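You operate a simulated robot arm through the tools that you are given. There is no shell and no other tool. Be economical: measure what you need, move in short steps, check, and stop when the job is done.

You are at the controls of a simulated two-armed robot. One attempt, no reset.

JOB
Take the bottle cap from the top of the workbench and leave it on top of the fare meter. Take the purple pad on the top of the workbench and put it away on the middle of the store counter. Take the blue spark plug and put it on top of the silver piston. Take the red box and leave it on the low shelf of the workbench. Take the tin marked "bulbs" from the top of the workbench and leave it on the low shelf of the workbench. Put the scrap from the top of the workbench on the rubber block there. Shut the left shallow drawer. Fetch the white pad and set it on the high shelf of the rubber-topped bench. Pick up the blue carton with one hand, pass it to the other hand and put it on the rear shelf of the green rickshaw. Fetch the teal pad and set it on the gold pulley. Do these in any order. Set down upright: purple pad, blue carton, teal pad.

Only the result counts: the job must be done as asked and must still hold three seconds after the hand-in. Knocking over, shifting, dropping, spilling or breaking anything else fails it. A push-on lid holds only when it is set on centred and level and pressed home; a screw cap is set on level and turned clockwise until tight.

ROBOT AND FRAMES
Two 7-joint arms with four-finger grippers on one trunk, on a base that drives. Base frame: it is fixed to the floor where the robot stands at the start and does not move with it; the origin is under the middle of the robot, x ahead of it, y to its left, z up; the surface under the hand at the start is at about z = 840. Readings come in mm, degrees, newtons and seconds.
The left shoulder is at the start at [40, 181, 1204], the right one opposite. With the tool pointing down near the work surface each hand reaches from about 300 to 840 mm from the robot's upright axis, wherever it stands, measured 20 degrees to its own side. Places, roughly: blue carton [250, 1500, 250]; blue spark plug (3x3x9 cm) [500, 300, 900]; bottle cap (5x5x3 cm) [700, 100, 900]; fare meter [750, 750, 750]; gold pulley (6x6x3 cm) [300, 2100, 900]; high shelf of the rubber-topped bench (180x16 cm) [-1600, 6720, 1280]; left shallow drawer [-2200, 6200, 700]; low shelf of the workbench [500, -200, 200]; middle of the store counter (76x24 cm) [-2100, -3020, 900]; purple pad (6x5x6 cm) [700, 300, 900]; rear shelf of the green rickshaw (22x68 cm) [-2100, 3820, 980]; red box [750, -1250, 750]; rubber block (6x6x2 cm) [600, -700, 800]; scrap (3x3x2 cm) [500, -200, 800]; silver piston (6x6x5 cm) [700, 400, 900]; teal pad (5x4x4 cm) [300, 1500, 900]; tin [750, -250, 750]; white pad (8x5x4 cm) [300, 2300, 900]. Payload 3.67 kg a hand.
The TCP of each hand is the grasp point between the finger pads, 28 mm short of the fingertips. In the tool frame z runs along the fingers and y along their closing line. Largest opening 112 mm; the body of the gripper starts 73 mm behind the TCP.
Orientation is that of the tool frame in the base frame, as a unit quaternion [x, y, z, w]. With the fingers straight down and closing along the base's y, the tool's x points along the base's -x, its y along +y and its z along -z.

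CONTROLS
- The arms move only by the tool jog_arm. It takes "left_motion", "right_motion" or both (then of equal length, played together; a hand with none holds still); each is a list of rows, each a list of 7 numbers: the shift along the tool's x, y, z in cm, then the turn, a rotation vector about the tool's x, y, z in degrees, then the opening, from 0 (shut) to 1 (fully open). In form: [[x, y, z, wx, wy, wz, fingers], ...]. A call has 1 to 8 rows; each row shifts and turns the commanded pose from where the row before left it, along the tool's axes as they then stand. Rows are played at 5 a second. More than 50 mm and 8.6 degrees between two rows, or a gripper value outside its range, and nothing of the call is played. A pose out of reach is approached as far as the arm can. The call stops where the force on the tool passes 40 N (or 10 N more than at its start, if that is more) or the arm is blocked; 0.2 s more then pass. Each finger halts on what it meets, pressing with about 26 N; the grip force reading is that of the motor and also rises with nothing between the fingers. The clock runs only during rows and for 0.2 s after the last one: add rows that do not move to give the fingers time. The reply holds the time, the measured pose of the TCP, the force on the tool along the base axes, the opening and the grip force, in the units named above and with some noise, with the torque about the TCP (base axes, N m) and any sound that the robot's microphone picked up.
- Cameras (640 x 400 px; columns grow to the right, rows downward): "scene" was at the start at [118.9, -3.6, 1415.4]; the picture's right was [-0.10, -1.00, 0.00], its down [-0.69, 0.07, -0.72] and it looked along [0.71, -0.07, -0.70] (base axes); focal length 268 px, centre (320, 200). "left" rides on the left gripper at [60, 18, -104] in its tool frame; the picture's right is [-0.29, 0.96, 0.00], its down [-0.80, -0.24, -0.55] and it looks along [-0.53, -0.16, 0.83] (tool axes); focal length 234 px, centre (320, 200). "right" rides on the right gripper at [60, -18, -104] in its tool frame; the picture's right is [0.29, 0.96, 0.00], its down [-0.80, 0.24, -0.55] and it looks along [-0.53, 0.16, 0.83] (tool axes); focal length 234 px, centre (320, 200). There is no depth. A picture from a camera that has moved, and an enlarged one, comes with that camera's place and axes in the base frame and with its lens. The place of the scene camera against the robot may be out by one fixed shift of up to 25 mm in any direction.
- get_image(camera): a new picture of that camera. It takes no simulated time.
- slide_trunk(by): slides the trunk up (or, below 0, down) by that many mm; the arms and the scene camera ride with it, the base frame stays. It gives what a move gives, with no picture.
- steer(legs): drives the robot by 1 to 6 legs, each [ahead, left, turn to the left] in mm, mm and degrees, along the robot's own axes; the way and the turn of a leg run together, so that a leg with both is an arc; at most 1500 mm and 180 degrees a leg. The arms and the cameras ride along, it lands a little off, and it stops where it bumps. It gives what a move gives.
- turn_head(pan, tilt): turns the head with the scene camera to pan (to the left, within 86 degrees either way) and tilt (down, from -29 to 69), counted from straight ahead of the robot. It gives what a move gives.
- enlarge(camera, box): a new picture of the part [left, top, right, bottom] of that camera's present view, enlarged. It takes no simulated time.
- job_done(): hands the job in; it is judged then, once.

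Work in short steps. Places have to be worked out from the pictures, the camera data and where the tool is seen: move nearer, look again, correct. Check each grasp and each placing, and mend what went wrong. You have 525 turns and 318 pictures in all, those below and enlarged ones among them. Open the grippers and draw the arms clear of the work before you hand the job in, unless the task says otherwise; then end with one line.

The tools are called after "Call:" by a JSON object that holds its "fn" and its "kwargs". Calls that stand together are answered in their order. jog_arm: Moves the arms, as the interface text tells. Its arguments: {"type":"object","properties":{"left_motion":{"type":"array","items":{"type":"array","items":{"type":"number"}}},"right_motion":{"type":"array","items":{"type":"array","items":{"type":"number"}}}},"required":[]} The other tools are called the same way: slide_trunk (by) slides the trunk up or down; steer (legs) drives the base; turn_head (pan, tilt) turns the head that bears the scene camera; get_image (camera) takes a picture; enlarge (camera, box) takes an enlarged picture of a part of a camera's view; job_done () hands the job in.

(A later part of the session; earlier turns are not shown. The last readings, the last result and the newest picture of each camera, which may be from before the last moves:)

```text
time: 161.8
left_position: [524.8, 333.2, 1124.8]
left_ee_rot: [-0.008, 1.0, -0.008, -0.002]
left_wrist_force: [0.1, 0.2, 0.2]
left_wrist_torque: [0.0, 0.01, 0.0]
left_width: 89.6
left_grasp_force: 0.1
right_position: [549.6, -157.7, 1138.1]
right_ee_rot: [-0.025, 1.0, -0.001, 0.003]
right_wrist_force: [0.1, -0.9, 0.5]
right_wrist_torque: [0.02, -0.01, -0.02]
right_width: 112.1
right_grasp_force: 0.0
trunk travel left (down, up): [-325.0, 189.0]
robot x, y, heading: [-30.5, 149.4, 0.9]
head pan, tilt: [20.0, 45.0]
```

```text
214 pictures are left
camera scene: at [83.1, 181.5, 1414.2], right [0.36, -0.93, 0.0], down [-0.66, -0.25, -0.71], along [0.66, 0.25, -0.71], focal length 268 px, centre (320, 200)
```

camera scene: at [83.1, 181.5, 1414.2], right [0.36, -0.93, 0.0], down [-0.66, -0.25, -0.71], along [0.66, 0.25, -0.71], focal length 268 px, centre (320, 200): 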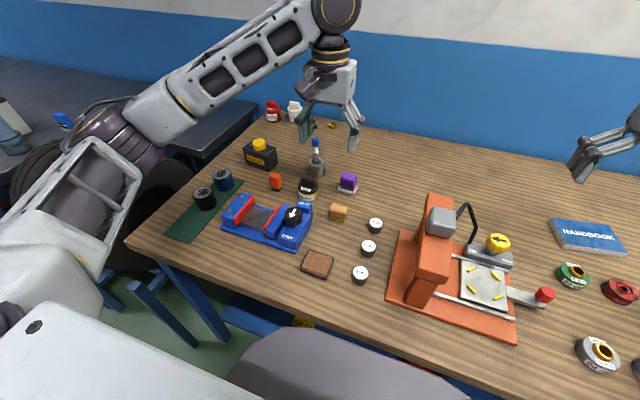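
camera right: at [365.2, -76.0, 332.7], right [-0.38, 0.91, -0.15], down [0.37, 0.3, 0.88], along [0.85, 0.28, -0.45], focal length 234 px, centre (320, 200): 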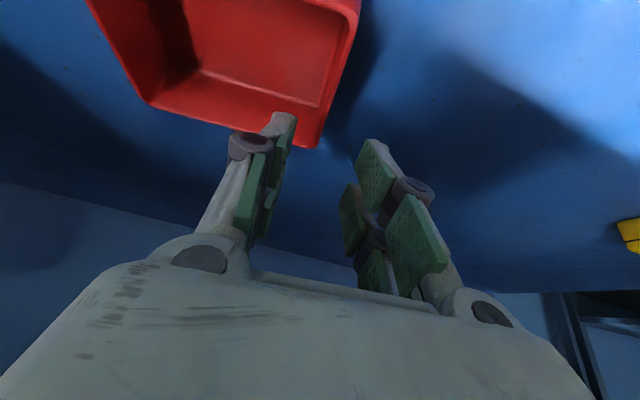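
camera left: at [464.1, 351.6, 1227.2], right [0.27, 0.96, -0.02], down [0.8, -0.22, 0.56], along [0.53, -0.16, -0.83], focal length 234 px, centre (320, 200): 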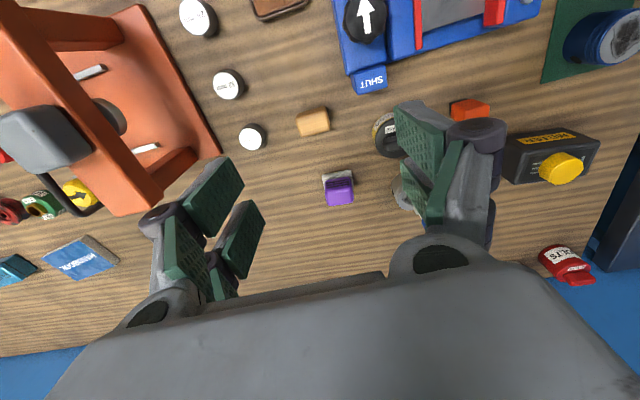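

Move the left hand above the purple pad for a close look.

Call:
{"fn": "jog_arm", "kwargs": {"left_motion": [[-3.5, -0.3, 2.3, 0, 0, 0, 0.8], [-3.5, -0.3, 2.3, 0, 0, 0, 0.8], [-3.5, -0.2, 2.3, 0, 0, 0, 0.8], [-3, -0.2, 2.3, 0, 0, 0, 0.8], [0, 0, 2.3, 0, 0, 0, 0.8], [0, 0, 0, 0, 0, 0, 0.8]]}}

Call:
{"fn": "get_image", "kwargs": {"camera": "left"}}

Call:
{"fn": "enlarge", "kwargs": {"camera": "scene", "box": [290, 140, 410, 215]}}

```text
time: 163.2
left_position: [658.8, 322.4, 1009.0]
left_ee_rot: [-0.008, 1.0, -0.008, -0.001]
left_wrist_force: [0.2, 0.7, -0.5]
left_wrist_torque: [0.0, -0.03, -0.02]
left_width: 89.6
left_grasp_force: 0.0
right_position: [549.4, -157.5, 1137.5]
right_ee_rot: [-0.025, 1.0, -0.002, 0.002]
right_wrist_force: [0.3, 0.6, -0.2]
right_wrist_torque: [0.03, -0.04, 0.0]
right_width: 112.0
right_grasp_force: 0.1
trunk travel left (down, up): [-325.0, 189.0]
robot x, y, heading: [-29.6, 146.8, 1.1]
head pan, tilt: [20.0, 45.0]
```

```text
213 pictures are left
camera left: at [598.5, 341.2, 1112.3], right [0.27, 0.96, -0.02], down [0.8, -0.22, 0.56], along [0.53, -0.16, -0.83], focal length 234 px, centre (320, 200)
```

left: 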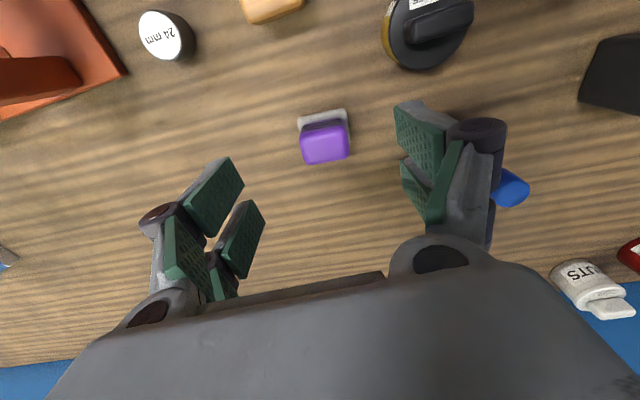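

```text
5.33 times, centred on (350, 178) of scene
camera zoom: at [83.0, 181.1, 1414.2], right [0.36, -0.93, 0.0], down [-0.66, -0.25, -0.71], along [0.66, 0.25, -0.71], focal length 1430 px, centre (160, 320)
```

zoom: 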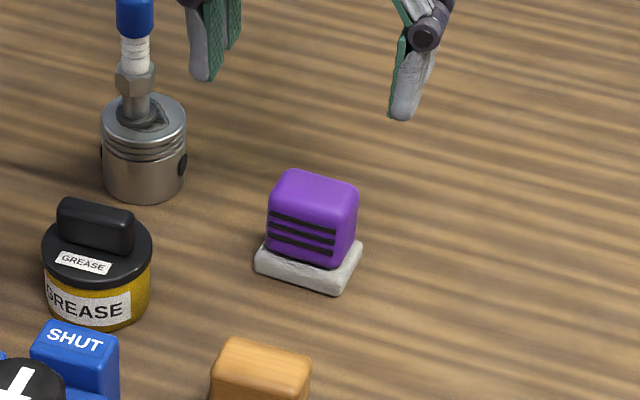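

Pad centre ≈[672,321], yaw ≈−8°. Turn the tool slightly and descend to grip the purple body above its base.

Call:
{"fn": "jog_arm", "kwargs": {"left_motion": [[-1.3, -0.1, 3, 0, 0, 7, 0.8], [0, 0, 4, 0, 0, 0, 0.8], [0, 0, 3, 0, 0, 0, 0.8], [0, 0, 0, 0, 0, 0, 0.8]]}}

Call:
{"fn": "get_image", "kwargs": {"camera": "left"}}

Call:
{"fn": "enlarge", "kwargs": {"camera": "scene", "box": [290, 140, 410, 215]}}

```text
time: 164.2
left_position: [673.7, 322.9, 909.3]
left_ee_rot: [0.053, 0.999, -0.008, -0.001]
left_wrist_force: [-0.1, -1.3, -0.2]
left_wrist_torque: [-0.01, -0.01, 0.02]
left_width: 89.7
left_grasp_force: 0.0
right_position: [550.5, -159.6, 1138.5]
right_ee_rot: [-0.025, 1.0, -0.001, 0.003]
right_wrist_force: [-0.4, -0.3, -0.1]
right_wrist_torque: [0.02, -0.01, -0.03]
right_width: 111.9
right_grasp_force: 0.1
trunk travel left (down, up): [-325.0, 189.0]
robot x, y, heading: [-29.5, 147.3, 0.7]
head pan, tilt: [20.0, 45.0]
```

```text
211 pictures are left
camera left: at [616.4, 350.0, 1011.1], right [0.39, 0.92, -0.01], down [0.77, -0.32, 0.56], along [0.51, -0.23, -0.83], focal length 234 px, centre (320, 200)
```

left: 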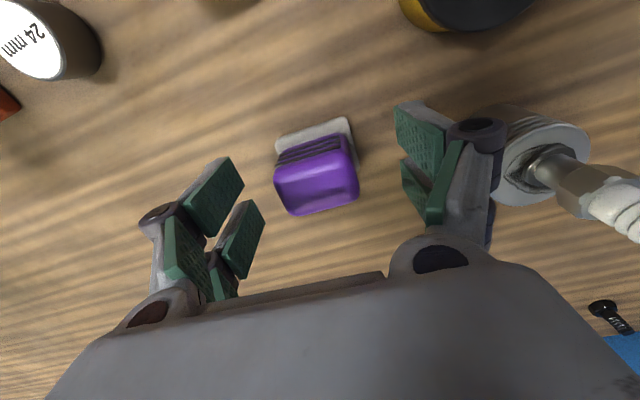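

```text
5.33 times, centred on (350, 178) of scene
camera zoom: at [83.1, 181.3, 1414.2], right [0.36, -0.93, 0.0], down [-0.66, -0.25, -0.71], along [0.66, 0.25, -0.71], focal length 1430 px, centre (160, 320)
```

zoom: 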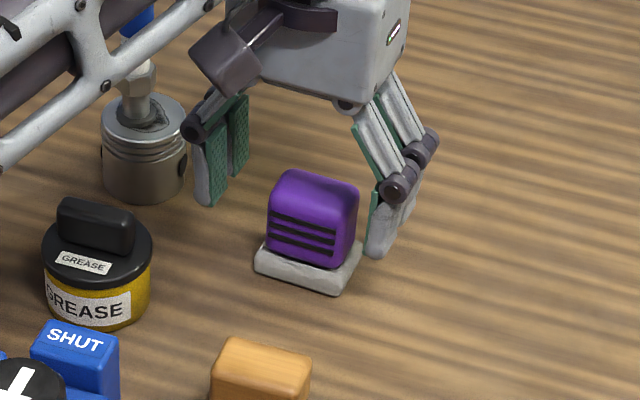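

Aligned. Shift 3 mm, descend to z≈885, close, and check.

Call:
{"fn": "jog_arm", "kwargs": {"left_motion": [[0.2, -0.3, 1.2, 0, 0, 0, 0.8], [0, 0, 1.2, 0, 0, 0, 0.8], [0, 0, 0, 0, 0, 0, 0.25], [0, 0, 0, 0, 0, 0, 0.25], [0, 0, 0, 0, 0, 0, 0.25], [0, 0, 0, 0, 0, 0, 0.25]]}}

Call:
{"fn": "jog_arm", "kwargs": {"left_motion": [[0, 0, -2, 0, 0, 0, 0.25], [0, 0, -3, 0, 0, 0, 0.25], [0, 0, -4, 0, 0, 0, 0.25], [0, 0, -4.5, 0, 0, 0, 0.25], [0, 0, -4.5, 0, 0, 0, 0.25], [0, 0, 0, 0, 0, 0, 0.25]]}}

Call:
{"fn": "get_image", "kwargs": {"camera": "left"}}

Call:
{"fn": "get_image", "kwargs": {"camera": "scene"}}

```text
time: 165.6
left_position: [670.4, 320.1, 883.6]
left_ee_rot: [0.053, 0.999, -0.008, -0.001]
left_wrist_force: [0.2, -0.3, 0.4]
left_wrist_torque: [-0.03, 0.0, 0.01]
left_width: 47.2
left_grasp_force: 26.4
right_position: [548.9, -158.1, 1138.1]
right_ee_rot: [-0.025, 1.0, -0.002, 0.003]
right_wrist_force: [-0.3, -0.2, 0.6]
right_wrist_torque: [0.02, 0.01, -0.02]
right_width: 112.0
right_grasp_force: 0.0
trunk travel left (down, up): [-325.0, 189.0]
robot x, y, heading: [-28.5, 146.4, 1.0]
head pan, tilt: [20.0, 45.0]
```

```text
time: 167.0
left_position: [671.4, 317.9, 1064.0]
left_ee_rot: [0.052, 0.999, -0.007, -0.002]
left_wrist_force: [0.1, -0.5, -0.3]
left_wrist_torque: [0.02, -0.02, -0.02]
left_width: 47.2
left_grasp_force: 26.2
right_position: [549.8, -158.2, 1137.4]
right_ee_rot: [-0.025, 1.0, -0.001, 0.003]
right_wrist_force: [0.8, -0.7, -1.0]
right_wrist_torque: [0.0, 0.0, -0.01]
right_width: 111.9
right_grasp_force: 0.1
trunk travel left (down, up): [-325.0, 189.0]
robot x, y, heading: [-28.5, 148.9, 1.2]
head pan, tilt: [20.0, 45.0]
```

```text
209 pictures are left
camera left: at [612.3, 346.2, 1167.3], right [0.39, 0.92, -0.02], down [0.77, -0.31, 0.56], along [0.51, -0.23, -0.83], focal length 234 px, centre (320, 200)
```

left: 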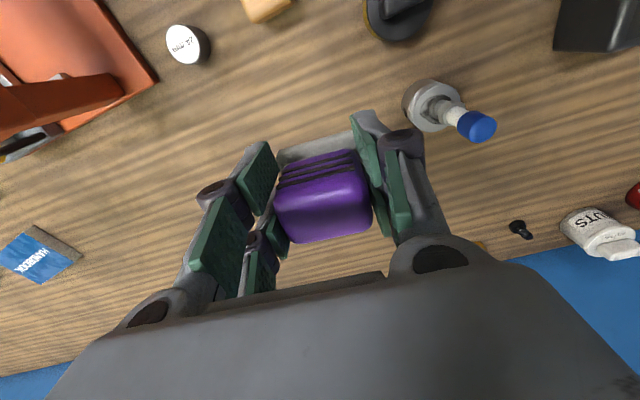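

```text
208 pictures are left
camera scene: at [83.8, 181.3, 1414.1], right [0.36, -0.93, 0.0], down [-0.66, -0.25, -0.71], along [0.66, 0.25, -0.71], focal length 268 px, centre (320, 200)
```

scene: 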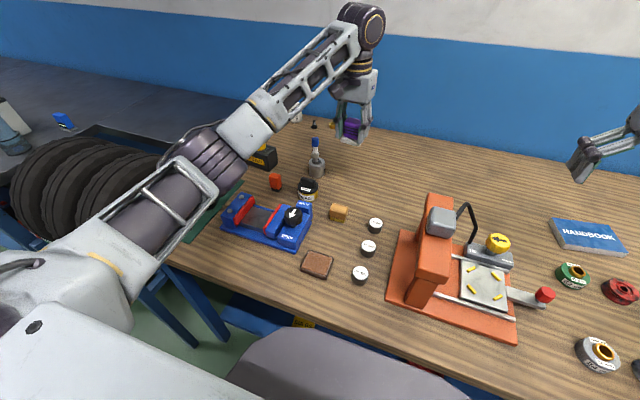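

Purple pad held with its base. Raise it, back away, turn right 90° and look toward the store counter.

Call:
{"fn": "jog_arm", "kwargs": {"left_motion": [[0, 0, -4, 0, 0, 0, 0.25], [0, 0, -3, 0, 0, 0, 0.25], [0, 0, 0, 0, 0, 0, 0.25]]}}

Call:
{"fn": "steer", "kwargs": {"legs": [[-900, 0, 0]]}}

Call:
{"fn": "steer", "kwargs": {"legs": [[0, 0, -90]]}}

Call:
{"fn": "turn_head", "kwargs": {"pan": 10, "tilt": 15}}

Call:
{"fn": "get_image", "kwargs": {"camera": "scene"}}

```text
time: 167.8
left_position: [669.9, 320.5, 1133.4]
left_ee_rot: [0.053, 0.999, -0.008, -0.001]
left_wrist_force: [0.0, 0.3, 0.3]
left_wrist_torque: [-0.02, 0.02, 0.03]
left_width: 47.5
left_grasp_force: 25.6
right_position: [550.9, -158.7, 1138.5]
right_ee_rot: [-0.025, 1.0, -0.002, 0.003]
right_wrist_force: [0.0, -0.4, 0.0]
right_wrist_torque: [0.01, 0.02, 0.0]
right_width: 111.6
right_grasp_force: 0.1
trunk travel left (down, up): [-325.0, 189.0]
robot x, y, heading: [-31.0, 149.0, 0.9]
head pan, tilt: [20.0, 45.0]
```

```text
time: 172.7
left_position: [-232.6, 306.9, 1133.1]
left_ee_rot: [0.051, 0.999, -0.008, -0.001]
left_wrist_force: [0.7, 0.1, -0.6]
left_wrist_torque: [-0.03, -0.02, -0.03]
left_width: 47.2
left_grasp_force: 26.2
right_position: [-349.4, -173.1, 1138.3]
right_ee_rot: [-0.028, 1.0, -0.002, 0.003]
right_wrist_force: [0.6, -0.8, -0.4]
right_wrist_torque: [0.02, 0.01, -0.02]
right_width: 112.1
right_grasp_force: 0.0
trunk travel left (down, up): [-325.0, 189.0]
robot x, y, heading: [-928.9, 135.9, 1.4]
head pan, tilt: [20.0, 45.0]
```

```text
time: 177.3
left_position: [-749.3, -566.7, 1133.9]
left_ee_rot: [0.739, 0.674, -0.006, -0.005]
left_wrist_force: [-0.1, 0.0, -0.5]
left_wrist_torque: [-0.01, 0.01, -0.01]
left_width: 47.5
left_grasp_force: 26.4
right_position: [-1229.0, -453.6, 1137.7]
right_ee_rot: [0.684, 0.73, -0.003, 0.001]
right_wrist_force: [-0.6, 0.5, 0.5]
right_wrist_torque: [0.0, 0.03, 0.01]
right_width: 111.9
right_grasp_force: 0.0
trunk travel left (down, up): [-325.0, 189.0]
robot x, y, heading: [-930.7, 134.5, -88.0]
head pan, tilt: [20.0, 45.0]
```

```text
time: 178.2
left_position: [-748.3, -566.7, 1134.7]
left_ee_rot: [0.738, 0.675, -0.005, -0.006]
left_wrist_force: [0.4, 0.0, -0.3]
left_wrist_torque: [-0.01, 0.03, 0.0]
left_width: 47.4
left_grasp_force: 26.2
right_position: [-1227.9, -454.6, 1138.3]
right_ee_rot: [0.685, 0.729, -0.003, 0.001]
right_wrist_force: [0.4, -0.1, -0.4]
right_wrist_torque: [-0.04, 0.0, 0.02]
right_width: 112.1
right_grasp_force: 0.1
trunk travel left (down, up): [-325.0, 189.0]
robot x, y, heading: [-931.8, 130.2, -88.3]
head pan, tilt: [10.0, 15.0]
```

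```text
207 pictures are left
camera scene: at [-894.3, 22.7, 1460.9], right [-0.98, -0.2, 0.0], down [-0.05, 0.25, -0.97], along [0.2, -0.95, -0.26], focal length 268 px, centre (320, 200)
```

scene: 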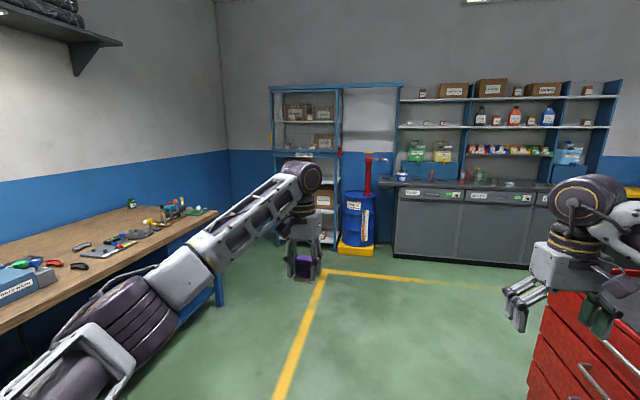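

The counter is on the far wall; a red tool chest stands to the right. Look more to the right.

Call:
{"fn": "turn_head", "kwargs": {"pan": -20, "tilt": 15}}

Call:
{"fn": "get_image", "kwargs": {"camera": "scene"}}

```text
time: 179.2
left_position: [-748.2, -566.3, 1134.6]
left_ee_rot: [0.739, 0.674, -0.005, -0.006]
left_wrist_force: [0.5, -0.1, -0.9]
left_wrist_torque: [0.02, 0.01, -0.03]
left_width: 47.3
left_grasp_force: 25.9
right_position: [-1228.4, -453.6, 1138.0]
right_ee_rot: [0.684, 0.73, -0.003, 0.001]
right_wrist_force: [-0.6, 0.0, -0.6]
right_wrist_torque: [0.03, 0.03, -0.02]
right_width: 112.3
right_grasp_force: 0.0
trunk travel left (down, up): [-325.0, 189.0]
robot x, y, heading: [-931.7, 129.2, -88.3]
head pan, tilt: [-20.0, 15.0]
```

```text
206 pictures are left
camera scene: at [-942.5, 25.4, 1461.0], right [-0.95, 0.31, 0.0], down [0.08, 0.25, -0.97], along [-0.3, -0.92, -0.26], focal length 268 px, centre (320, 200)
```

scene: 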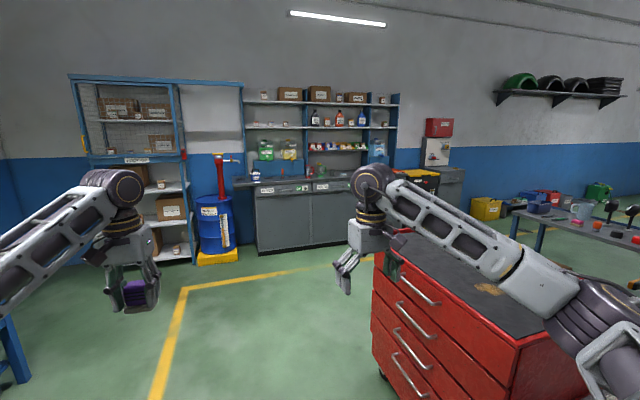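

Path is clear along x≈-930. Drive ahead 1700 mm, then look again.

Call:
{"fn": "steer", "kwargs": {"legs": [[1000, 0, -1.7], [700, 0, 0]]}}

Call:
{"fn": "turn_head", "kwargs": {"pan": -30, "tilt": 20}}

Call:
{"fn": "get_image", "kwargs": {"camera": "scene"}}

```text
time: 188.2
left_position: [-758.9, -2299.5, 1136.0]
left_ee_rot: [0.748, 0.663, -0.006, -0.005]
left_wrist_force: [0.1, 0.0, -0.7]
left_wrist_torque: [0.01, -0.02, 0.01]
left_width: 47.4
left_grasp_force: 26.1
right_position: [-1236.9, -2173.7, 1137.9]
right_ee_rot: [0.692, 0.722, -0.003, 0.001]
right_wrist_force: [-0.1, -0.2, -0.1]
right_wrist_torque: [0.05, 0.01, 0.02]
right_width: 112.3
right_grasp_force: 0.1
trunk travel left (down, up): [-325.0, 189.0]
robot x, y, heading: [-922.8, -1598.8, -89.7]
head pan, tilt: [-20.0, 15.0]
```

```text
time: 188.9
left_position: [-759.5, -2299.2, 1133.9]
left_ee_rot: [0.749, 0.663, -0.005, -0.006]
left_wrist_force: [0.0, -0.2, -1.1]
left_wrist_torque: [-0.02, -0.03, 0.0]
left_width: 47.2
left_grasp_force: 26.0
right_position: [-1236.0, -2175.0, 1137.3]
right_ee_rot: [0.693, 0.721, -0.003, 0.001]
right_wrist_force: [0.4, -0.8, -0.1]
right_wrist_torque: [0.01, 0.01, 0.0]
right_width: 112.1
right_grasp_force: 0.0
trunk travel left (down, up): [-325.0, 189.0]
robot x, y, heading: [-925.4, -1593.0, -89.4]
head pan, tilt: [-30.0, 20.0]
```

```text
205 pictures are left
camera scene: at [-954.0, -1695.1, 1452.8], right [-0.87, 0.49, 0.0], down [0.17, 0.3, -0.94], along [-0.46, -0.82, -0.34], focal length 268 px, centre (320, 200)
```

scene: 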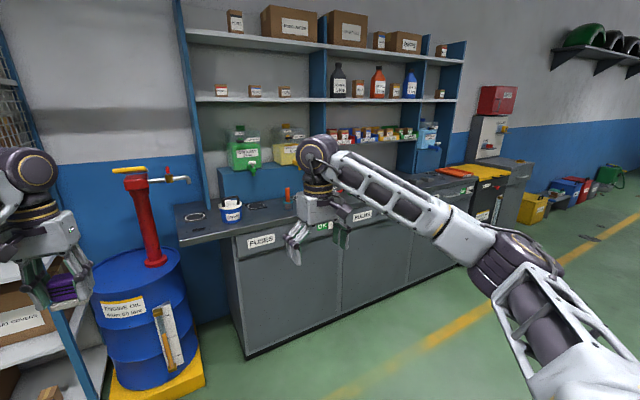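

Strafe right to x≈-2100 (free floor), then look at the counter.

Call:
{"fn": "steer", "kwargs": {"legs": [[0, -1170, -0.5]]}}

Call:
{"fn": "turn_head", "kwargs": {"pan": 0, "tilt": 25}}

Call:
{"fn": "get_image", "kwargs": {"camera": "scene"}}

```text
time: 194.9
left_position: [-1880.4, -2313.6, 1133.9]
left_ee_rot: [0.742, 0.671, -0.005, -0.006]
left_wrist_force: [-0.5, 0.9, -0.7]
left_wrist_torque: [-0.03, 0.0, 0.02]
left_width: 47.3
left_grasp_force: 26.6
right_position: [-2360.0, -2197.6, 1137.8]
right_ee_rot: [0.686, 0.728, -0.003, 0.001]
right_wrist_force: [0.1, -0.3, 0.4]
right_wrist_torque: [0.01, -0.01, 0.0]
right_width: 112.2
right_grasp_force: 0.1
trunk travel left (down, up): [-325.0, 189.0]
robot x, y, heading: [-2061.5, -1617.9, -88.5]
head pan, tilt: [-30.0, 20.0]
```

```text
time: 195.8
left_position: [-1879.5, -2313.3, 1134.7]
left_ee_rot: [0.741, 0.671, -0.004, -0.006]
left_wrist_force: [0.3, -0.7, -0.6]
left_wrist_torque: [-0.03, -0.03, 0.0]
left_width: 47.2
left_grasp_force: 25.5
right_position: [-2360.4, -2196.8, 1138.9]
right_ee_rot: [0.686, 0.728, -0.003, 0.001]
right_wrist_force: [0.5, 0.5, -0.4]
right_wrist_torque: [0.02, 0.0, 0.01]
right_width: 111.8
right_grasp_force: 0.1
trunk travel left (down, up): [-325.0, 189.0]
robot x, y, heading: [-2060.1, -1614.6, -88.7]
head pan, tilt: [0.0, 25.0]
```

```text
204 pictures are left
camera scene: at [-2039.3, -1723.4, 1444.7], right [-1.0, -0.02, 0.0], down [-0.01, 0.42, -0.91], along [0.02, -0.91, -0.42], focal length 268 px, centre (320, 200)
```

scene: 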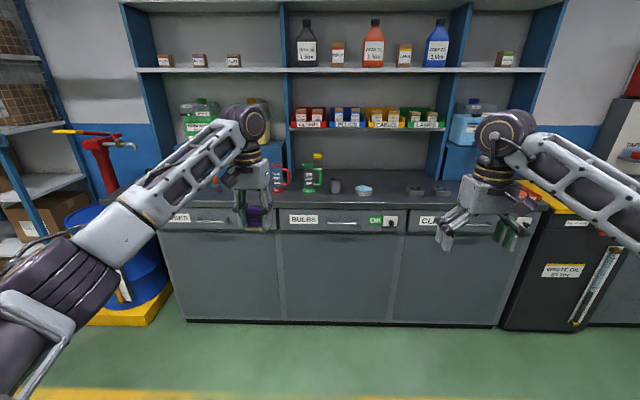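

Call:
{"fn": "enlarge", "kwargs": {"camera": "scene", "box": [220, 140, 480, 240]}}

```text
2.46 times, centred on (350, 190) of scene
camera zoom: at [-2039.3, -1723.4, 1444.7], right [-1.0, -0.02, 0.0], down [-0.01, 0.42, -0.91], along [0.02, -0.91, -0.42], focal length 660 px, centre (246, 225)
```

zoom: 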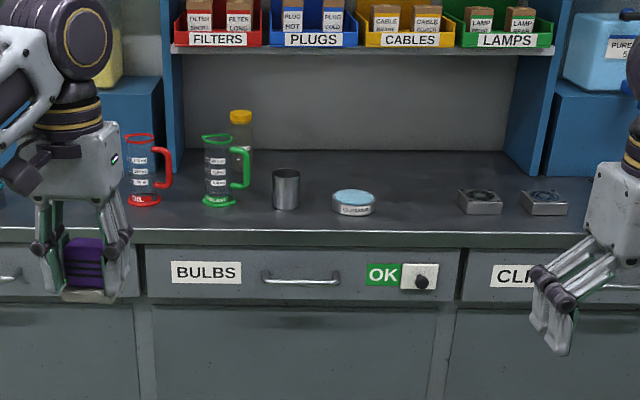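

A free spot lies between the cream tin and the two metal boxes (≈x −2376, y −3015). Move the robot there in two steps.

Call:
{"fn": "steer", "kwargs": {"legs": [[0, -390, -1.3], [450, 0, 0]]}}

Call:
{"fn": "turn_head", "kwargs": {"pan": 5, "tilt": 35}}

Call:
{"fn": "get_image", "kwargs": {"camera": "scene"}}

Call:
{"fn": "get_image", "kwargs": {"camera": "left"}}

```text
time: 200.7
left_position: [-2296.1, -2764.7, 1134.4]
left_ee_rot: [0.751, 0.66, -0.005, -0.005]
left_wrist_force: [0.0, 0.0, -0.7]
left_wrist_torque: [0.02, -0.01, 0.0]
left_width: 47.3
left_grasp_force: 25.7
right_position: [-2773.0, -2634.1, 1138.0]
right_ee_rot: [0.698, 0.717, -0.003, 0.001]
right_wrist_force: [-0.3, -0.1, 0.4]
right_wrist_torque: [-0.01, -0.03, -0.01]
right_width: 111.8
right_grasp_force: 0.0
trunk travel left (down, up): [-325.0, 189.0]
robot x, y, heading: [-2453.4, -2062.8, -90.3]
head pan, tilt: [0.0, 25.0]
```

```text
time: 201.4
left_position: [-2296.9, -2764.8, 1133.7]
left_ee_rot: [0.751, 0.66, -0.005, -0.006]
left_wrist_force: [-0.2, 0.9, -1.1]
left_wrist_torque: [-0.01, 0.01, 0.0]
left_width: 47.3
left_grasp_force: 25.7
right_position: [-2772.5, -2634.4, 1137.8]
right_ee_rot: [0.698, 0.716, -0.004, 0.001]
right_wrist_force: [-0.8, -0.4, 0.2]
right_wrist_torque: [0.02, 0.0, 0.02]
right_width: 111.9
right_grasp_force: 0.0
trunk travel left (down, up): [-325.0, 189.0]
robot x, y, heading: [-2455.9, -2058.8, -90.2]
head pan, tilt: [5.0, 35.0]
```

```text
202 pictures are left
camera scene: at [-2430.2, -2166.4, 1429.0], right [-1.0, -0.08, 0.0], down [-0.05, 0.57, -0.82], along [0.07, -0.82, -0.57], focal length 268 px, centre (320, 200)
```

scene: 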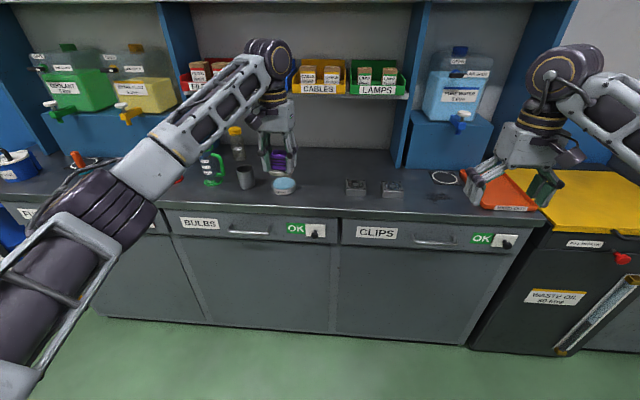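

```text
201 pictures are left
camera left: at [-2270.3, -2707.9, 1236.6], right [0.91, -0.41, -0.01], down [-0.33, -0.76, 0.56], along [-0.24, -0.5, -0.83], focal length 234 px, centre (320, 200)
```

left: 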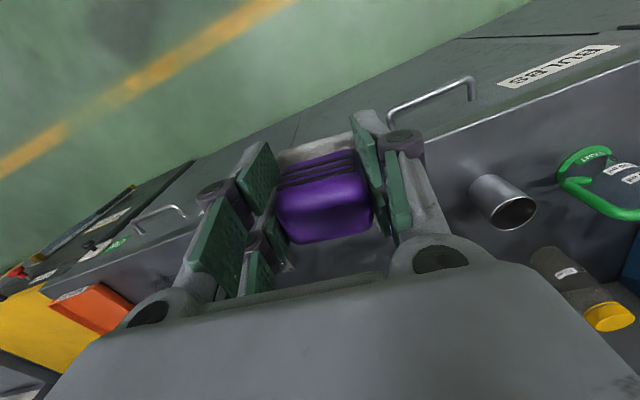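

Target spot ≈[-2364,-3020]; shelf uprights start at y≈−3257, so there is room. Shift the hand sideways and drive in.

Call:
{"fn": "jog_arm", "kwargs": {"left_motion": [[-0.4, -3.3, 0, 0, 0, 0, 0.25], [-0.4, -3.3, 0, 0, 0, 0, 0.25], [0, 0, 0, 0, 0, 0, 0.25]]}}

Call:
{"fn": "steer", "kwargs": {"legs": [[255, 0, 0]]}}

Call:
{"fn": "get_image", "kwargs": {"camera": "left"}}

Call:
{"fn": "get_image", "kwargs": {"camera": "scene"}}

```text
time: 202.2
left_position: [-2362.5, -2767.7, 1137.6]
left_ee_rot: [0.751, 0.66, -0.005, -0.006]
left_wrist_force: [0.9, -0.3, -1.0]
left_wrist_torque: [0.02, 0.0, -0.03]
left_width: 47.5
left_grasp_force: 26.2
right_position: [-2772.5, -2634.1, 1138.5]
right_ee_rot: [0.697, 0.717, -0.003, 0.0]
right_wrist_force: [-0.5, 0.2, -0.4]
right_wrist_torque: [0.02, -0.01, 0.0]
right_width: 112.2
right_grasp_force: 0.1
trunk travel left (down, up): [-325.0, 189.0]
robot x, y, heading: [-2453.4, -2060.3, -90.2]
head pan, tilt: [5.0, 35.0]
```

```text
time: 204.1
left_position: [-2362.3, -3020.5, 1139.4]
left_ee_rot: [0.75, 0.661, -0.004, -0.007]
left_wrist_force: [0.5, -0.3, -0.6]
left_wrist_torque: [0.01, 0.04, -0.02]
left_width: 47.4
left_grasp_force: 25.5
right_position: [-2771.2, -2890.2, 1138.9]
right_ee_rot: [0.696, 0.718, -0.002, 0.001]
right_wrist_force: [0.6, -0.1, -0.1]
right_wrist_torque: [-0.03, 0.01, 0.0]
right_width: 112.2
right_grasp_force: 0.0
trunk travel left (down, up): [-325.0, 189.0]
robot x, y, heading: [-2459.0, -2315.7, -90.1]
head pan, tilt: [5.0, 35.0]
```

```text
200 pictures are left
camera left: at [-2336.2, -2961.5, 1240.7], right [0.91, -0.41, -0.01], down [-0.33, -0.76, 0.56], along [-0.24, -0.5, -0.83], focal length 234 px, centre (320, 200)
```

left: 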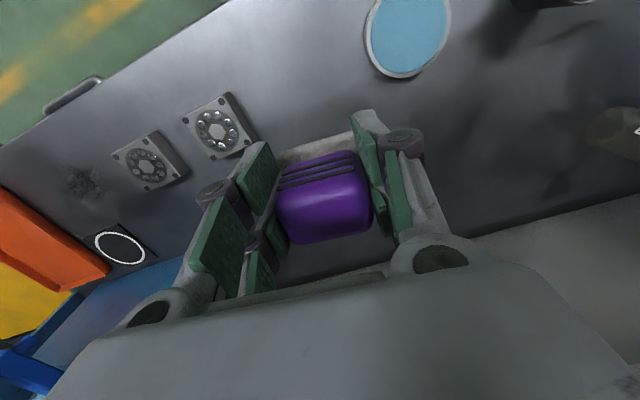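

```text
199 pictures are left
camera scene: at [-2430.7, -2418.8, 1429.0], right [-1.0, -0.09, 0.0], down [-0.05, 0.57, -0.82], along [0.07, -0.82, -0.57], focal length 268 px, centre (320, 200)
```

scene: 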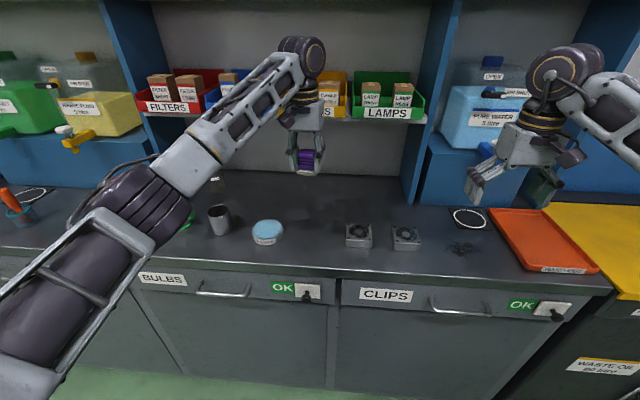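

Drop point lies between the box and the cream tin. Lower toward the counter.

Call:
{"fn": "jog_arm", "kwargs": {"left_motion": [[0, 0, 4.5, 0, 0, 0, 0.25], [0, 0, 4.5, 0, 0, 0, 0.25], [0, 0, 4.5, 0, 0, 0, 0.25], [0, 0, 3.5, 0, 0, 0, 0.25], [0, 0, 0, 0, 0, 0, 0.25]]}}

Call:
{"fn": "get_image", "kwargs": {"camera": "left"}}

Call:
{"fn": "enlarge", "kwargs": {"camera": "scene", "box": [220, 140, 420, 265]}}

```text
time: 205.3
left_position: [-2364.6, -3020.2, 966.0]
left_ee_rot: [0.75, 0.661, -0.005, -0.006]
left_wrist_force: [-0.6, 0.4, -0.8]
left_wrist_torque: [0.0, 0.0, -0.02]
left_width: 47.1
left_grasp_force: 25.7
right_position: [-2771.5, -2889.5, 1137.3]
right_ee_rot: [0.695, 0.719, -0.003, 0.001]
right_wrist_force: [-0.2, 0.2, 0.4]
right_wrist_torque: [-0.02, 0.01, 0.01]
right_width: 112.2
right_grasp_force: 0.1
trunk travel left (down, up): [-325.0, 189.0]
robot x, y, heading: [-2457.8, -2317.0, -90.1]
head pan, tilt: [5.0, 35.0]
```

```text
198 pictures are left
camera left: at [-2337.5, -2962.1, 1069.2], right [0.91, -0.41, -0.01], down [-0.33, -0.76, 0.56], along [-0.24, -0.51, -0.83], focal length 234 px, centre (320, 200)
```

left: 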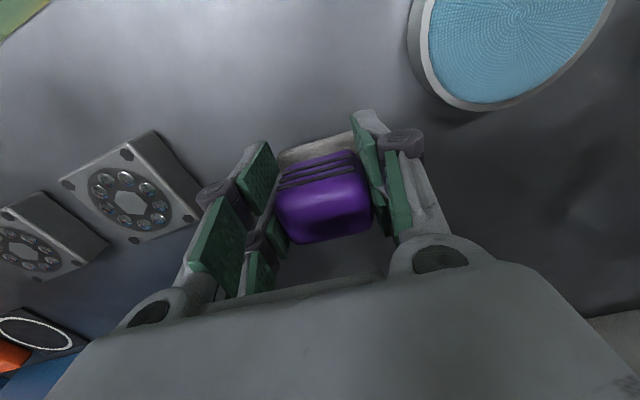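

```text
3.20 times, centred on (320, 202) of scene
camera zoom: at [-2430.8, -2419.0, 1429.0], right [-1.0, -0.09, 0.0], down [-0.05, 0.57, -0.82], along [0.07, -0.82, -0.57], focal length 858 px, centre (320, 192)
```

zoom: 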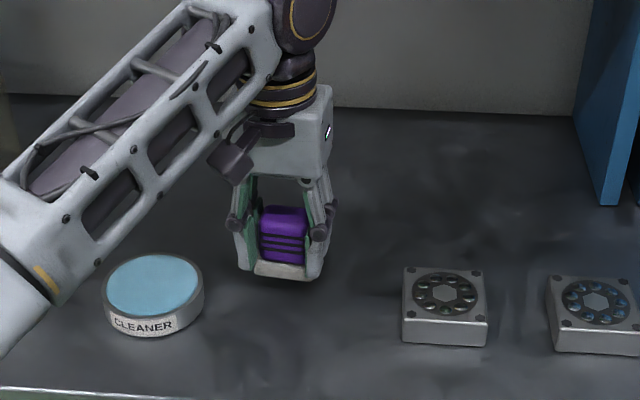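

Clear on both sides. Lower slowly to contact.

Call:
{"fn": "jog_arm", "kwargs": {"left_motion": [[0, 0, 0.8, 0, 0, 0, 0.25], [0, 0, 0.6, 0, 0, 0, 0.25], [0, 0, 0.5, 0, 0, 0, 0.25], [0, 0, 0.5, 0, 0, 0, 0.25], [0, 0, 0, 0, 0, 0, 0.25]]}}

Call:
{"fn": "jog_arm", "kwargs": {"left_motion": [[0, 0, 0.4, 0, 0, 0, 0.25], [0, 0, 0.4, 0, 0, 0, 0.25], [0, 0, 0.4, 0, 0, 0, 0.25], [0, 0, 0.3, 0, 0, 0, 0.25], [0, 0, 0, 0, 0, 0, 0.25]]}}

```text
time: 206.5
left_position: [-2365.3, -3019.0, 946.1]
left_ee_rot: [0.75, 0.662, -0.005, -0.006]
left_wrist_force: [-0.2, 0.2, 2.3]
left_wrist_torque: [-0.04, -0.09, 0.01]
left_width: 47.2
left_grasp_force: 26.2
right_position: [-2770.2, -2889.8, 1138.3]
right_ee_rot: [0.695, 0.719, -0.003, 0.001]
right_wrist_force: [-1.1, 0.2, 0.1]
right_wrist_torque: [0.03, -0.01, -0.01]
right_width: 112.2
right_grasp_force: 0.1
trunk travel left (down, up): [-325.0, 189.0]
robot x, y, heading: [-2456.5, -2313.5, -90.3]
head pan, tilt: [5.0, 35.0]
```

```text
time: 207.4
left_position: [-2366.4, -3020.6, 939.2]
left_ee_rot: [0.751, 0.661, -0.01, -0.001]
left_wrist_force: [0.6, 5.9, 18.3]
left_wrist_torque: [0.31, -0.46, 0.15]
left_width: 47.5
left_grasp_force: 26.0
right_position: [-2771.6, -2888.1, 1138.4]
right_ee_rot: [0.696, 0.718, -0.004, 0.002]
right_wrist_force: [-0.6, -0.5, 0.2]
right_wrist_torque: [0.06, 0.04, 0.0]
right_width: 112.0
right_grasp_force: 0.0
trunk travel left (down, up): [-325.0, 189.0]
robot x, y, heading: [-2453.4, -2316.7, -89.9]
head pan, tilt: [5.0, 35.0]
stopped in row 4 (left hand): the force on the tool passed its limit at 43 N (the readings are from after the stop); the commanded pose is now the measured one
```

Contact (counter z≈900). Ease up slightly, release, withdraw.

Call:
{"fn": "jog_arm", "kwargs": {"left_motion": [[0, 0, -0.3, 0, 0, 0, 0.3], [0, 0, 0, 0, 0, 0, 0.45], [0, 0, 0, 0, 0, 0, 0.6], [0, 0, 0, 0, 0, 0, 0.65], [0, 0, 0, 0, 0, 0, 0.65], [0, 0, -3, 0, 0, 0, 0.65], [0, 0, -4, 0, 0, 0, 0.65], [0, 0, -4, 0, 0, 0, 0.65]]}}

Call:
{"fn": "enlarge", "kwargs": {"camera": "scene", "box": [220, 140, 420, 265]}}

Call:
{"fn": "get_image", "kwargs": {"camera": "left"}}

```text
time: 209.2
left_position: [-2361.3, -3022.3, 1052.3]
left_ee_rot: [0.75, 0.661, -0.01, -0.004]
left_wrist_force: [0.6, 0.4, 0.4]
left_wrist_torque: [-0.02, 0.02, -0.01]
left_width: 72.7
left_grasp_force: 0.1
right_position: [-2770.2, -2889.1, 1138.0]
right_ee_rot: [0.695, 0.719, -0.004, 0.001]
right_wrist_force: [0.5, 0.2, 0.0]
right_wrist_torque: [0.01, 0.0, -0.01]
right_width: 112.0
right_grasp_force: 0.1
trunk travel left (down, up): [-325.0, 189.0]
robot x, y, heading: [-2455.0, -2315.4, -90.2]
head pan, tilt: [5.0, 35.0]
```

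```text
3.20 times, centred on (320, 202) of scene
camera zoom: at [-2429.9, -2418.4, 1429.1], right [-1.0, -0.09, 0.0], down [-0.05, 0.57, -0.82], along [0.07, -0.82, -0.57], focal length 858 px, centre (320, 192)
```

zoom: 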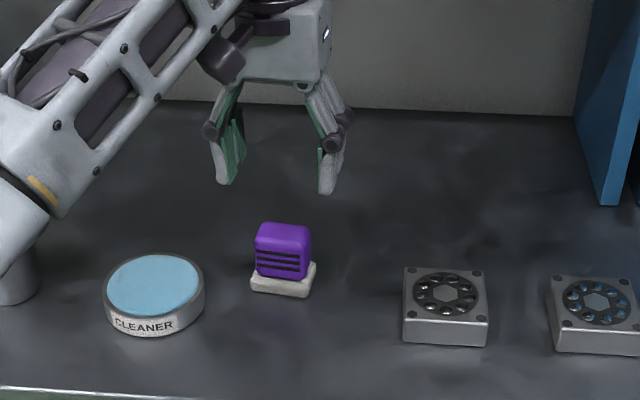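

```text
195 pictures are left
camera left: at [-2334.7, -2963.8, 1153.8], right [0.91, -0.41, -0.01], down [-0.33, -0.76, 0.56], along [-0.24, -0.51, -0.83], focal length 234 px, centre (320, 200)
```

left: 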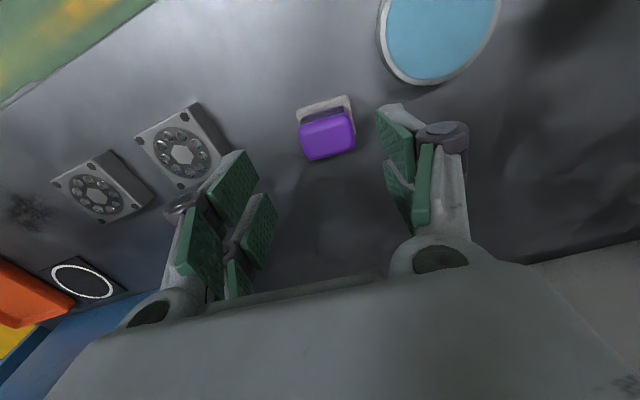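

Pad stands upright on the counter. Raise the hand, back off and return toward the workbench area.

Call:
{"fn": "jog_arm", "kwargs": {"left_motion": [[0, 0, -4.5, 0, 0, 0, 0.65], [0, 0, -4, 0, 0, 0, 0.65], [0, 0, 0, 0, 0, 0, 0.65]]}}

Call:
{"fn": "steer", "kwargs": {"legs": [[-720, 0, 0], [0, 1500, 0]]}}

Call:
{"fn": "steer", "kwargs": {"legs": [[-1000, 0, 0], [-700, 0, 0]]}}

```text
time: 210.0
left_position: [-2362.2, -3022.7, 1135.3]
left_ee_rot: [0.75, 0.661, -0.008, -0.003]
left_wrist_force: [0.3, -1.1, 0.5]
left_wrist_torque: [0.05, 0.03, 0.01]
left_width: 72.8
left_grasp_force: 0.0
right_position: [-2771.5, -2889.3, 1138.3]
right_ee_rot: [0.695, 0.719, -0.003, 0.0]
right_wrist_force: [-0.1, -0.3, 0.2]
right_wrist_torque: [0.03, 0.0, -0.04]
right_width: 112.1
right_grasp_force: 0.0
trunk travel left (down, up): [-325.0, 189.0]
robot x, y, heading: [-2454.8, -2314.9, -90.0]
head pan, tilt: [5.0, 35.0]
```

```text
time: 221.4
left_position: [-817.3, -2240.6, 1134.6]
left_ee_rot: [0.734, 0.679, -0.009, -0.003]
left_wrist_force: [0.4, 0.3, 0.9]
left_wrist_torque: [-0.02, 0.0, 0.02]
left_width: 72.7
left_grasp_force: 0.2
right_position: [-1232.7, -2129.4, 1136.9]
right_ee_rot: [0.678, 0.735, -0.003, 0.0]
right_wrist_force: [-0.4, 0.8, 0.1]
right_wrist_torque: [-0.01, 0.01, -0.02]
right_width: 112.1
right_grasp_force: 0.0
trunk travel left (down, up): [-325.0, 189.0]
robot x, y, heading: [-945.0, -1539.4, -87.1]
head pan, tilt: [5.0, 35.0]
```

```text
time: 230.2
left_position: [-902.8, -564.2, 1135.3]
left_ee_rot: [0.738, 0.675, -0.008, -0.003]
left_wrist_force: [0.0, 0.1, 0.2]
left_wrist_torque: [0.01, 0.01, -0.01]
left_width: 72.8
left_grasp_force: 0.0
right_position: [-1316.1, -447.1, 1137.9]
right_ee_rot: [0.682, 0.731, -0.004, 0.001]
right_wrist_force: [-0.5, 0.7, 0.2]
right_wrist_torque: [-0.01, -0.03, -0.02]
right_width: 111.9
right_grasp_force: 0.1
trunk travel left (down, up): [-325.0, 189.0]
robot x, y, heading: [-1017.1, 138.9, -87.7]
head pan, tilt: [5.0, 35.0]
```

Turn left to face +x again and look to the left side.

Call:
{"fn": "steer", "kwargs": {"legs": [[0, 0, 87.7]]}}

Call:
{"fn": "turn_head", "kwargs": {"pan": 50, "tilt": 25}}

Call:
{"fn": "get_image", "kwargs": {"camera": "scene"}}

Call:
{"fn": "turn_head", "kwargs": {"pan": 84, "tilt": 20}}

Call:
{"fn": "get_image", "kwargs": {"camera": "scene"}}

```text
time: 234.6
left_position: [-311.5, 201.7, 1133.9]
left_ee_rot: [0.084, 0.996, -0.009, 0.003]
left_wrist_force: [0.3, 0.5, 1.0]
left_wrist_torque: [0.02, 0.0, 0.04]
left_width: 72.8
left_grasp_force: 0.0
right_position: [-461.1, -200.1, 1139.1]
right_ee_rot: [0.004, 1.0, -0.002, 0.002]
right_wrist_force: [1.0, 0.5, 0.3]
right_wrist_torque: [0.01, 0.03, 0.0]
right_width: 112.0
right_grasp_force: 0.0
trunk travel left (down, up): [-325.0, 189.0]
robot x, y, heading: [-1022.7, 137.6, -2.2]
head pan, tilt: [5.0, 35.0]
```

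```text
time: 235.7
left_position: [-311.7, 202.4, 1134.2]
left_ee_rot: [0.084, 0.996, -0.008, 0.003]
left_wrist_force: [0.4, 0.9, 0.2]
left_wrist_torque: [0.02, 0.0, 0.0]
left_width: 73.0
left_grasp_force: 0.1
right_position: [-460.7, -200.9, 1137.7]
right_ee_rot: [0.005, 1.0, -0.003, 0.003]
right_wrist_force: [-0.2, 0.0, 0.9]
right_wrist_torque: [-0.01, -0.01, 0.03]
right_width: 112.0
right_grasp_force: 0.0
trunk travel left (down, up): [-325.0, 189.0]
robot x, y, heading: [-1019.6, 140.7, -2.2]
head pan, tilt: [50.0, 25.0]
```

```text
194 pictures are left
camera scene: at [-922.2, 210.3, 1444.7], right [0.74, -0.68, 0.0], down [-0.29, -0.31, -0.91], along [0.61, 0.67, -0.42], focal length 268 px, centre (320, 200)
```

scene: 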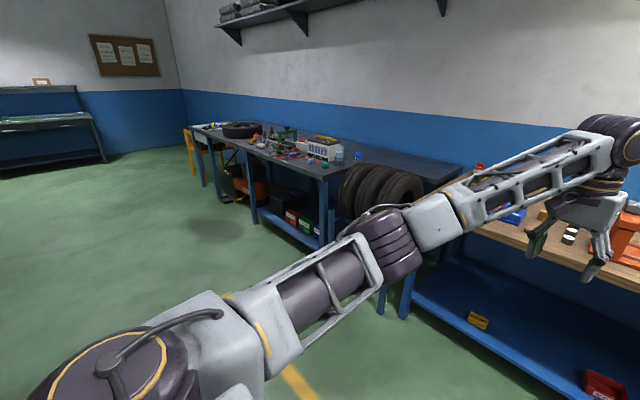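

```text
time: 236.7
left_position: [-311.4, 202.0, 1135.4]
left_ee_rot: [0.084, 0.996, -0.008, 0.004]
left_wrist_force: [0.4, -0.4, 0.1]
left_wrist_torque: [-0.01, 0.02, 0.0]
left_width: 72.9
left_grasp_force: 0.0
right_position: [-460.8, -201.3, 1138.0]
right_ee_rot: [0.004, 1.0, -0.002, 0.003]
right_wrist_force: [0.6, 0.4, 0.3]
right_wrist_torque: [-0.02, 0.0, 0.04]
right_width: 111.9
right_grasp_force: 0.0
trunk travel left (down, up): [-325.0, 189.0]
robot x, y, heading: [-1021.2, 140.7, -2.5]
head pan, tilt: [84.0, 20.0]
```

```text
193 pictures are left
camera scene: at [-970.7, 234.4, 1452.8], right [0.99, -0.15, 0.0], down [-0.05, -0.34, -0.94], along [0.14, 0.93, -0.34], focal length 268 px, centre (320, 200)
```

scene: 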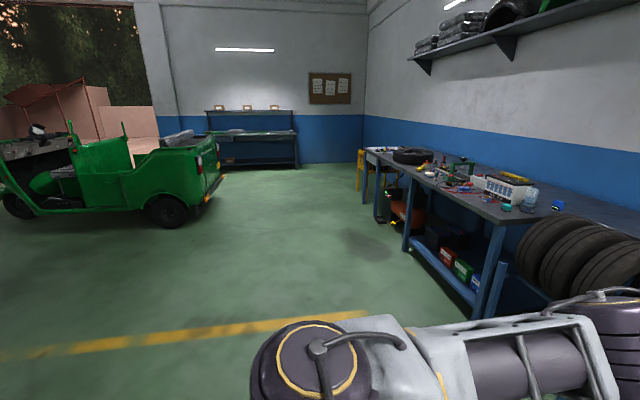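

Clear floor ahead. Strafe left to y≈1650 and fix heading, then look at the dark bench.

Call:
{"fn": "steer", "kwargs": {"legs": [[0, 1460, 2.4]]}}

Call:
{"fn": "turn_head", "kwargs": {"pan": 0, "tilt": 25}}

Call:
{"fn": "get_image", "kwargs": {"camera": "scene"}}

```text
time: 244.0
left_position: [-303.2, 1674.8, 1135.3]
left_ee_rot: [0.051, 0.999, -0.008, 0.004]
left_wrist_force: [0.4, 0.2, 0.6]
left_wrist_torque: [0.0, 0.0, -0.01]
left_width: 72.7
left_grasp_force: 0.1
right_position: [-427.4, 1262.6, 1139.3]
right_ee_rot: [-0.029, 1.0, -0.001, 0.003]
right_wrist_force: [-0.6, 0.6, -0.8]
right_wrist_torque: [-0.03, -0.01, 0.02]
right_width: 111.9
right_grasp_force: 0.0
trunk travel left (down, up): [-325.0, 189.0]
robot x, y, heading: [-1009.5, 1562.6, 1.1]
head pan, tilt: [84.0, 20.0]
```

```text
time: 245.6
left_position: [-302.6, 1674.8, 1134.6]
left_ee_rot: [0.05, 0.999, -0.008, 0.003]
left_wrist_force: [-0.6, -0.5, -0.3]
left_wrist_torque: [-0.01, 0.0, -0.01]
left_width: 73.0
left_grasp_force: 0.1
right_position: [-425.8, 1263.4, 1137.8]
right_ee_rot: [-0.028, 1.0, -0.002, 0.003]
right_wrist_force: [-0.3, 0.2, -0.3]
right_wrist_torque: [0.04, 0.01, 0.0]
right_width: 112.0
right_grasp_force: 0.0
trunk travel left (down, up): [-325.0, 189.0]
robot x, y, heading: [-1010.7, 1562.6, 1.2]
head pan, tilt: [0.0, 25.0]
```

```text
192 pictures are left
camera scene: at [-878.7, 1571.6, 1444.7], right [0.02, -1.0, 0.0], down [-0.42, -0.01, -0.91], along [0.91, 0.02, -0.42], focal length 268 px, centre (320, 200)
```

scene: 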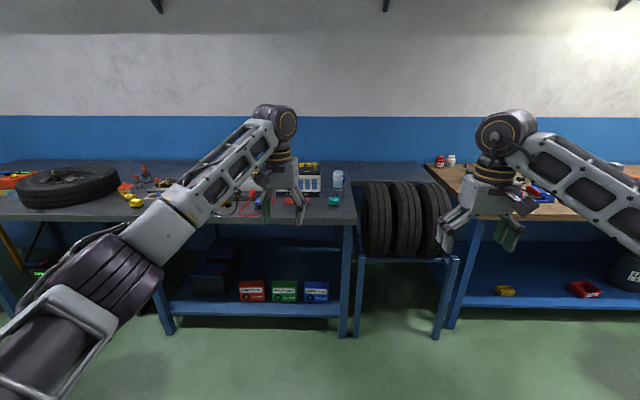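

The blue carton stands on the low shelf beside green and red ones. Zoom in on these and the tabletop.

Call:
{"fn": "enlarge", "kwargs": {"camera": "scene", "box": [160, 220, 360, 345]}}

Call:
{"fn": "steer", "kwargs": {"legs": [[560, 200, -1]]}}

Call:
{"fn": "turn_head", "kwargs": {"pan": 0, "tilt": 40}}

Call:
{"fn": "get_image", "kwargs": {"camera": "scene"}}

```text
3.20 times, centred on (260, 282) of scene
camera zoom: at [-878.7, 1571.6, 1444.7], right [0.02, -1.0, 0.0], down [-0.42, -0.01, -0.91], along [0.91, 0.02, -0.42], focal length 858 px, centre (512, -64)
```

zoom: 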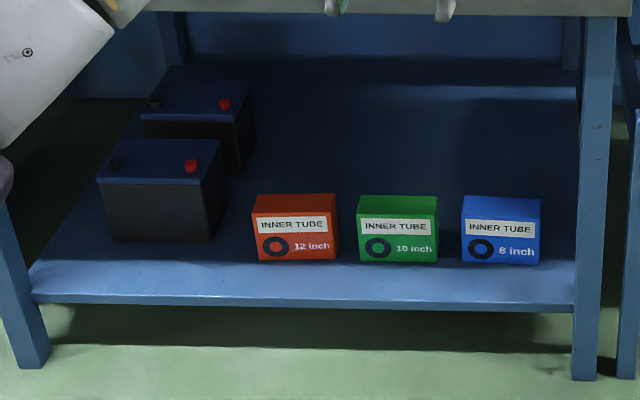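

```text
time: 249.0
left_position: [249.4, 1885.9, 1135.3]
left_ee_rot: [0.053, 0.999, -0.007, 0.004]
left_wrist_force: [-0.4, -1.3, 0.5]
left_wrist_torque: [-0.03, -0.05, 0.0]
left_width: 72.8
left_grasp_force: 0.1
right_position: [125.8, 1475.1, 1138.7]
right_ee_rot: [-0.028, 1.0, -0.001, 0.002]
right_wrist_force: [-0.3, -0.4, 0.0]
right_wrist_torque: [0.01, 0.0, 0.01]
right_width: 111.9
right_grasp_force: 0.1
trunk travel left (down, up): [-325.0, 189.0]
robot x, y, heading: [-455.3, 1771.6, 1.5]
head pan, tilt: [0.0, 25.0]
```

```text
time: 249.8
left_position: [249.1, 1886.9, 1134.9]
left_ee_rot: [0.052, 0.999, -0.008, 0.004]
left_wrist_force: [-0.1, 0.6, -0.4]
left_wrist_torque: [0.0, 0.0, 0.01]
left_width: 73.2
left_grasp_force: 0.1
right_position: [125.1, 1475.1, 1137.5]
right_ee_rot: [-0.028, 1.0, -0.001, 0.003]
right_wrist_force: [-0.8, 0.2, 0.2]
right_wrist_torque: [-0.02, 0.03, 0.0]
right_width: 111.8
right_grasp_force: 0.0
trunk travel left (down, up): [-325.0, 189.0]
robot x, y, heading: [-451.5, 1782.0, 1.2]
head pan, tilt: [0.0, 40.0]
```

```text
190 pictures are left
camera scene: at [-332.9, 1785.2, 1421.5], right [0.02, -1.0, 0.0], down [-0.64, -0.01, -0.77], along [0.77, 0.02, -0.64], focal length 268 px, centre (320, 200)
```

scene: 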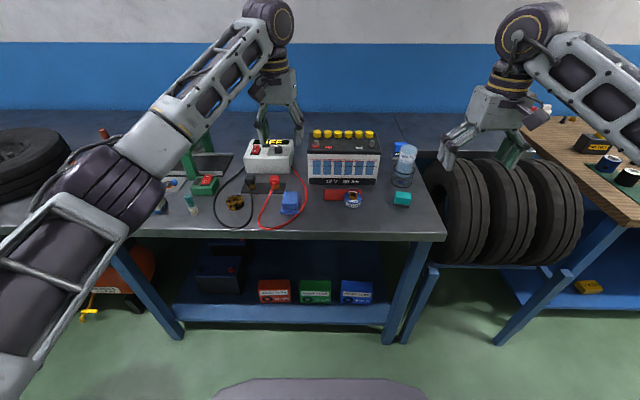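

Call:
{"fn": "enlarge", "kwargs": {"camera": "scene", "box": [200, 120, 440, 245]}}

Call:
{"fn": "get_image", "kwargs": {"camera": "left"}}

Call:
{"fn": "get_image", "kwargs": {"camera": "right"}}

```text
2.67 times, centred on (320, 182) of scene
camera zoom: at [-332.9, 1785.2, 1421.5], right [0.02, -1.0, 0.0], down [-0.64, -0.01, -0.77], along [0.77, 0.02, -0.64], focal length 715 px, centre (320, 247)
```

zoom: 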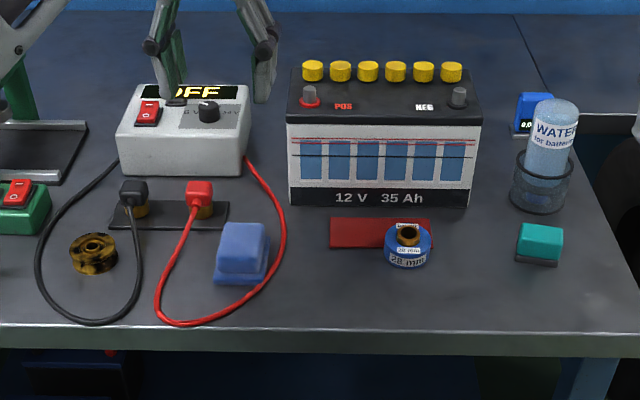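

```text
188 pictures are left
camera left: at [190.9, 1913.5, 1236.7], right [0.39, 0.92, -0.01], down [0.76, -0.31, 0.57], along [0.52, -0.23, -0.82], focal length 234 px, centre (320, 200)
```

left: 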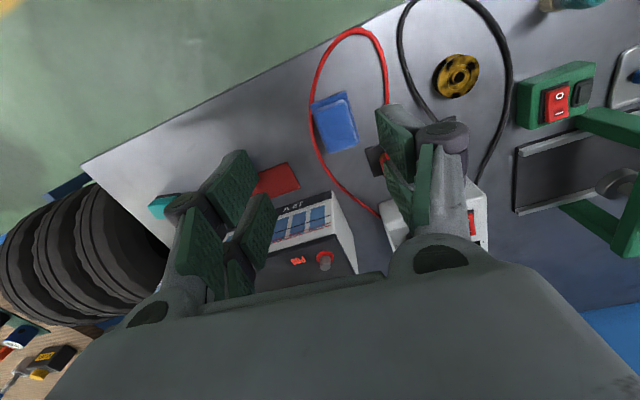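

```text
187 pictures are left
camera right: at [65.6, 1454.4, 1241.4], right [-0.34, 0.94, 0.0], down [0.78, 0.29, 0.56], along [0.53, 0.19, -0.83], focal length 234 px, centre (320, 200)
```

right: 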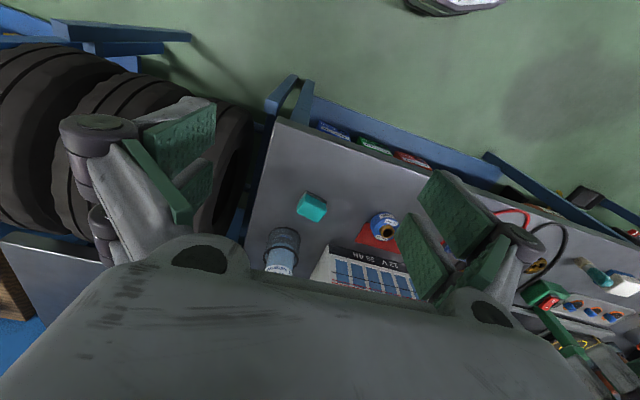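

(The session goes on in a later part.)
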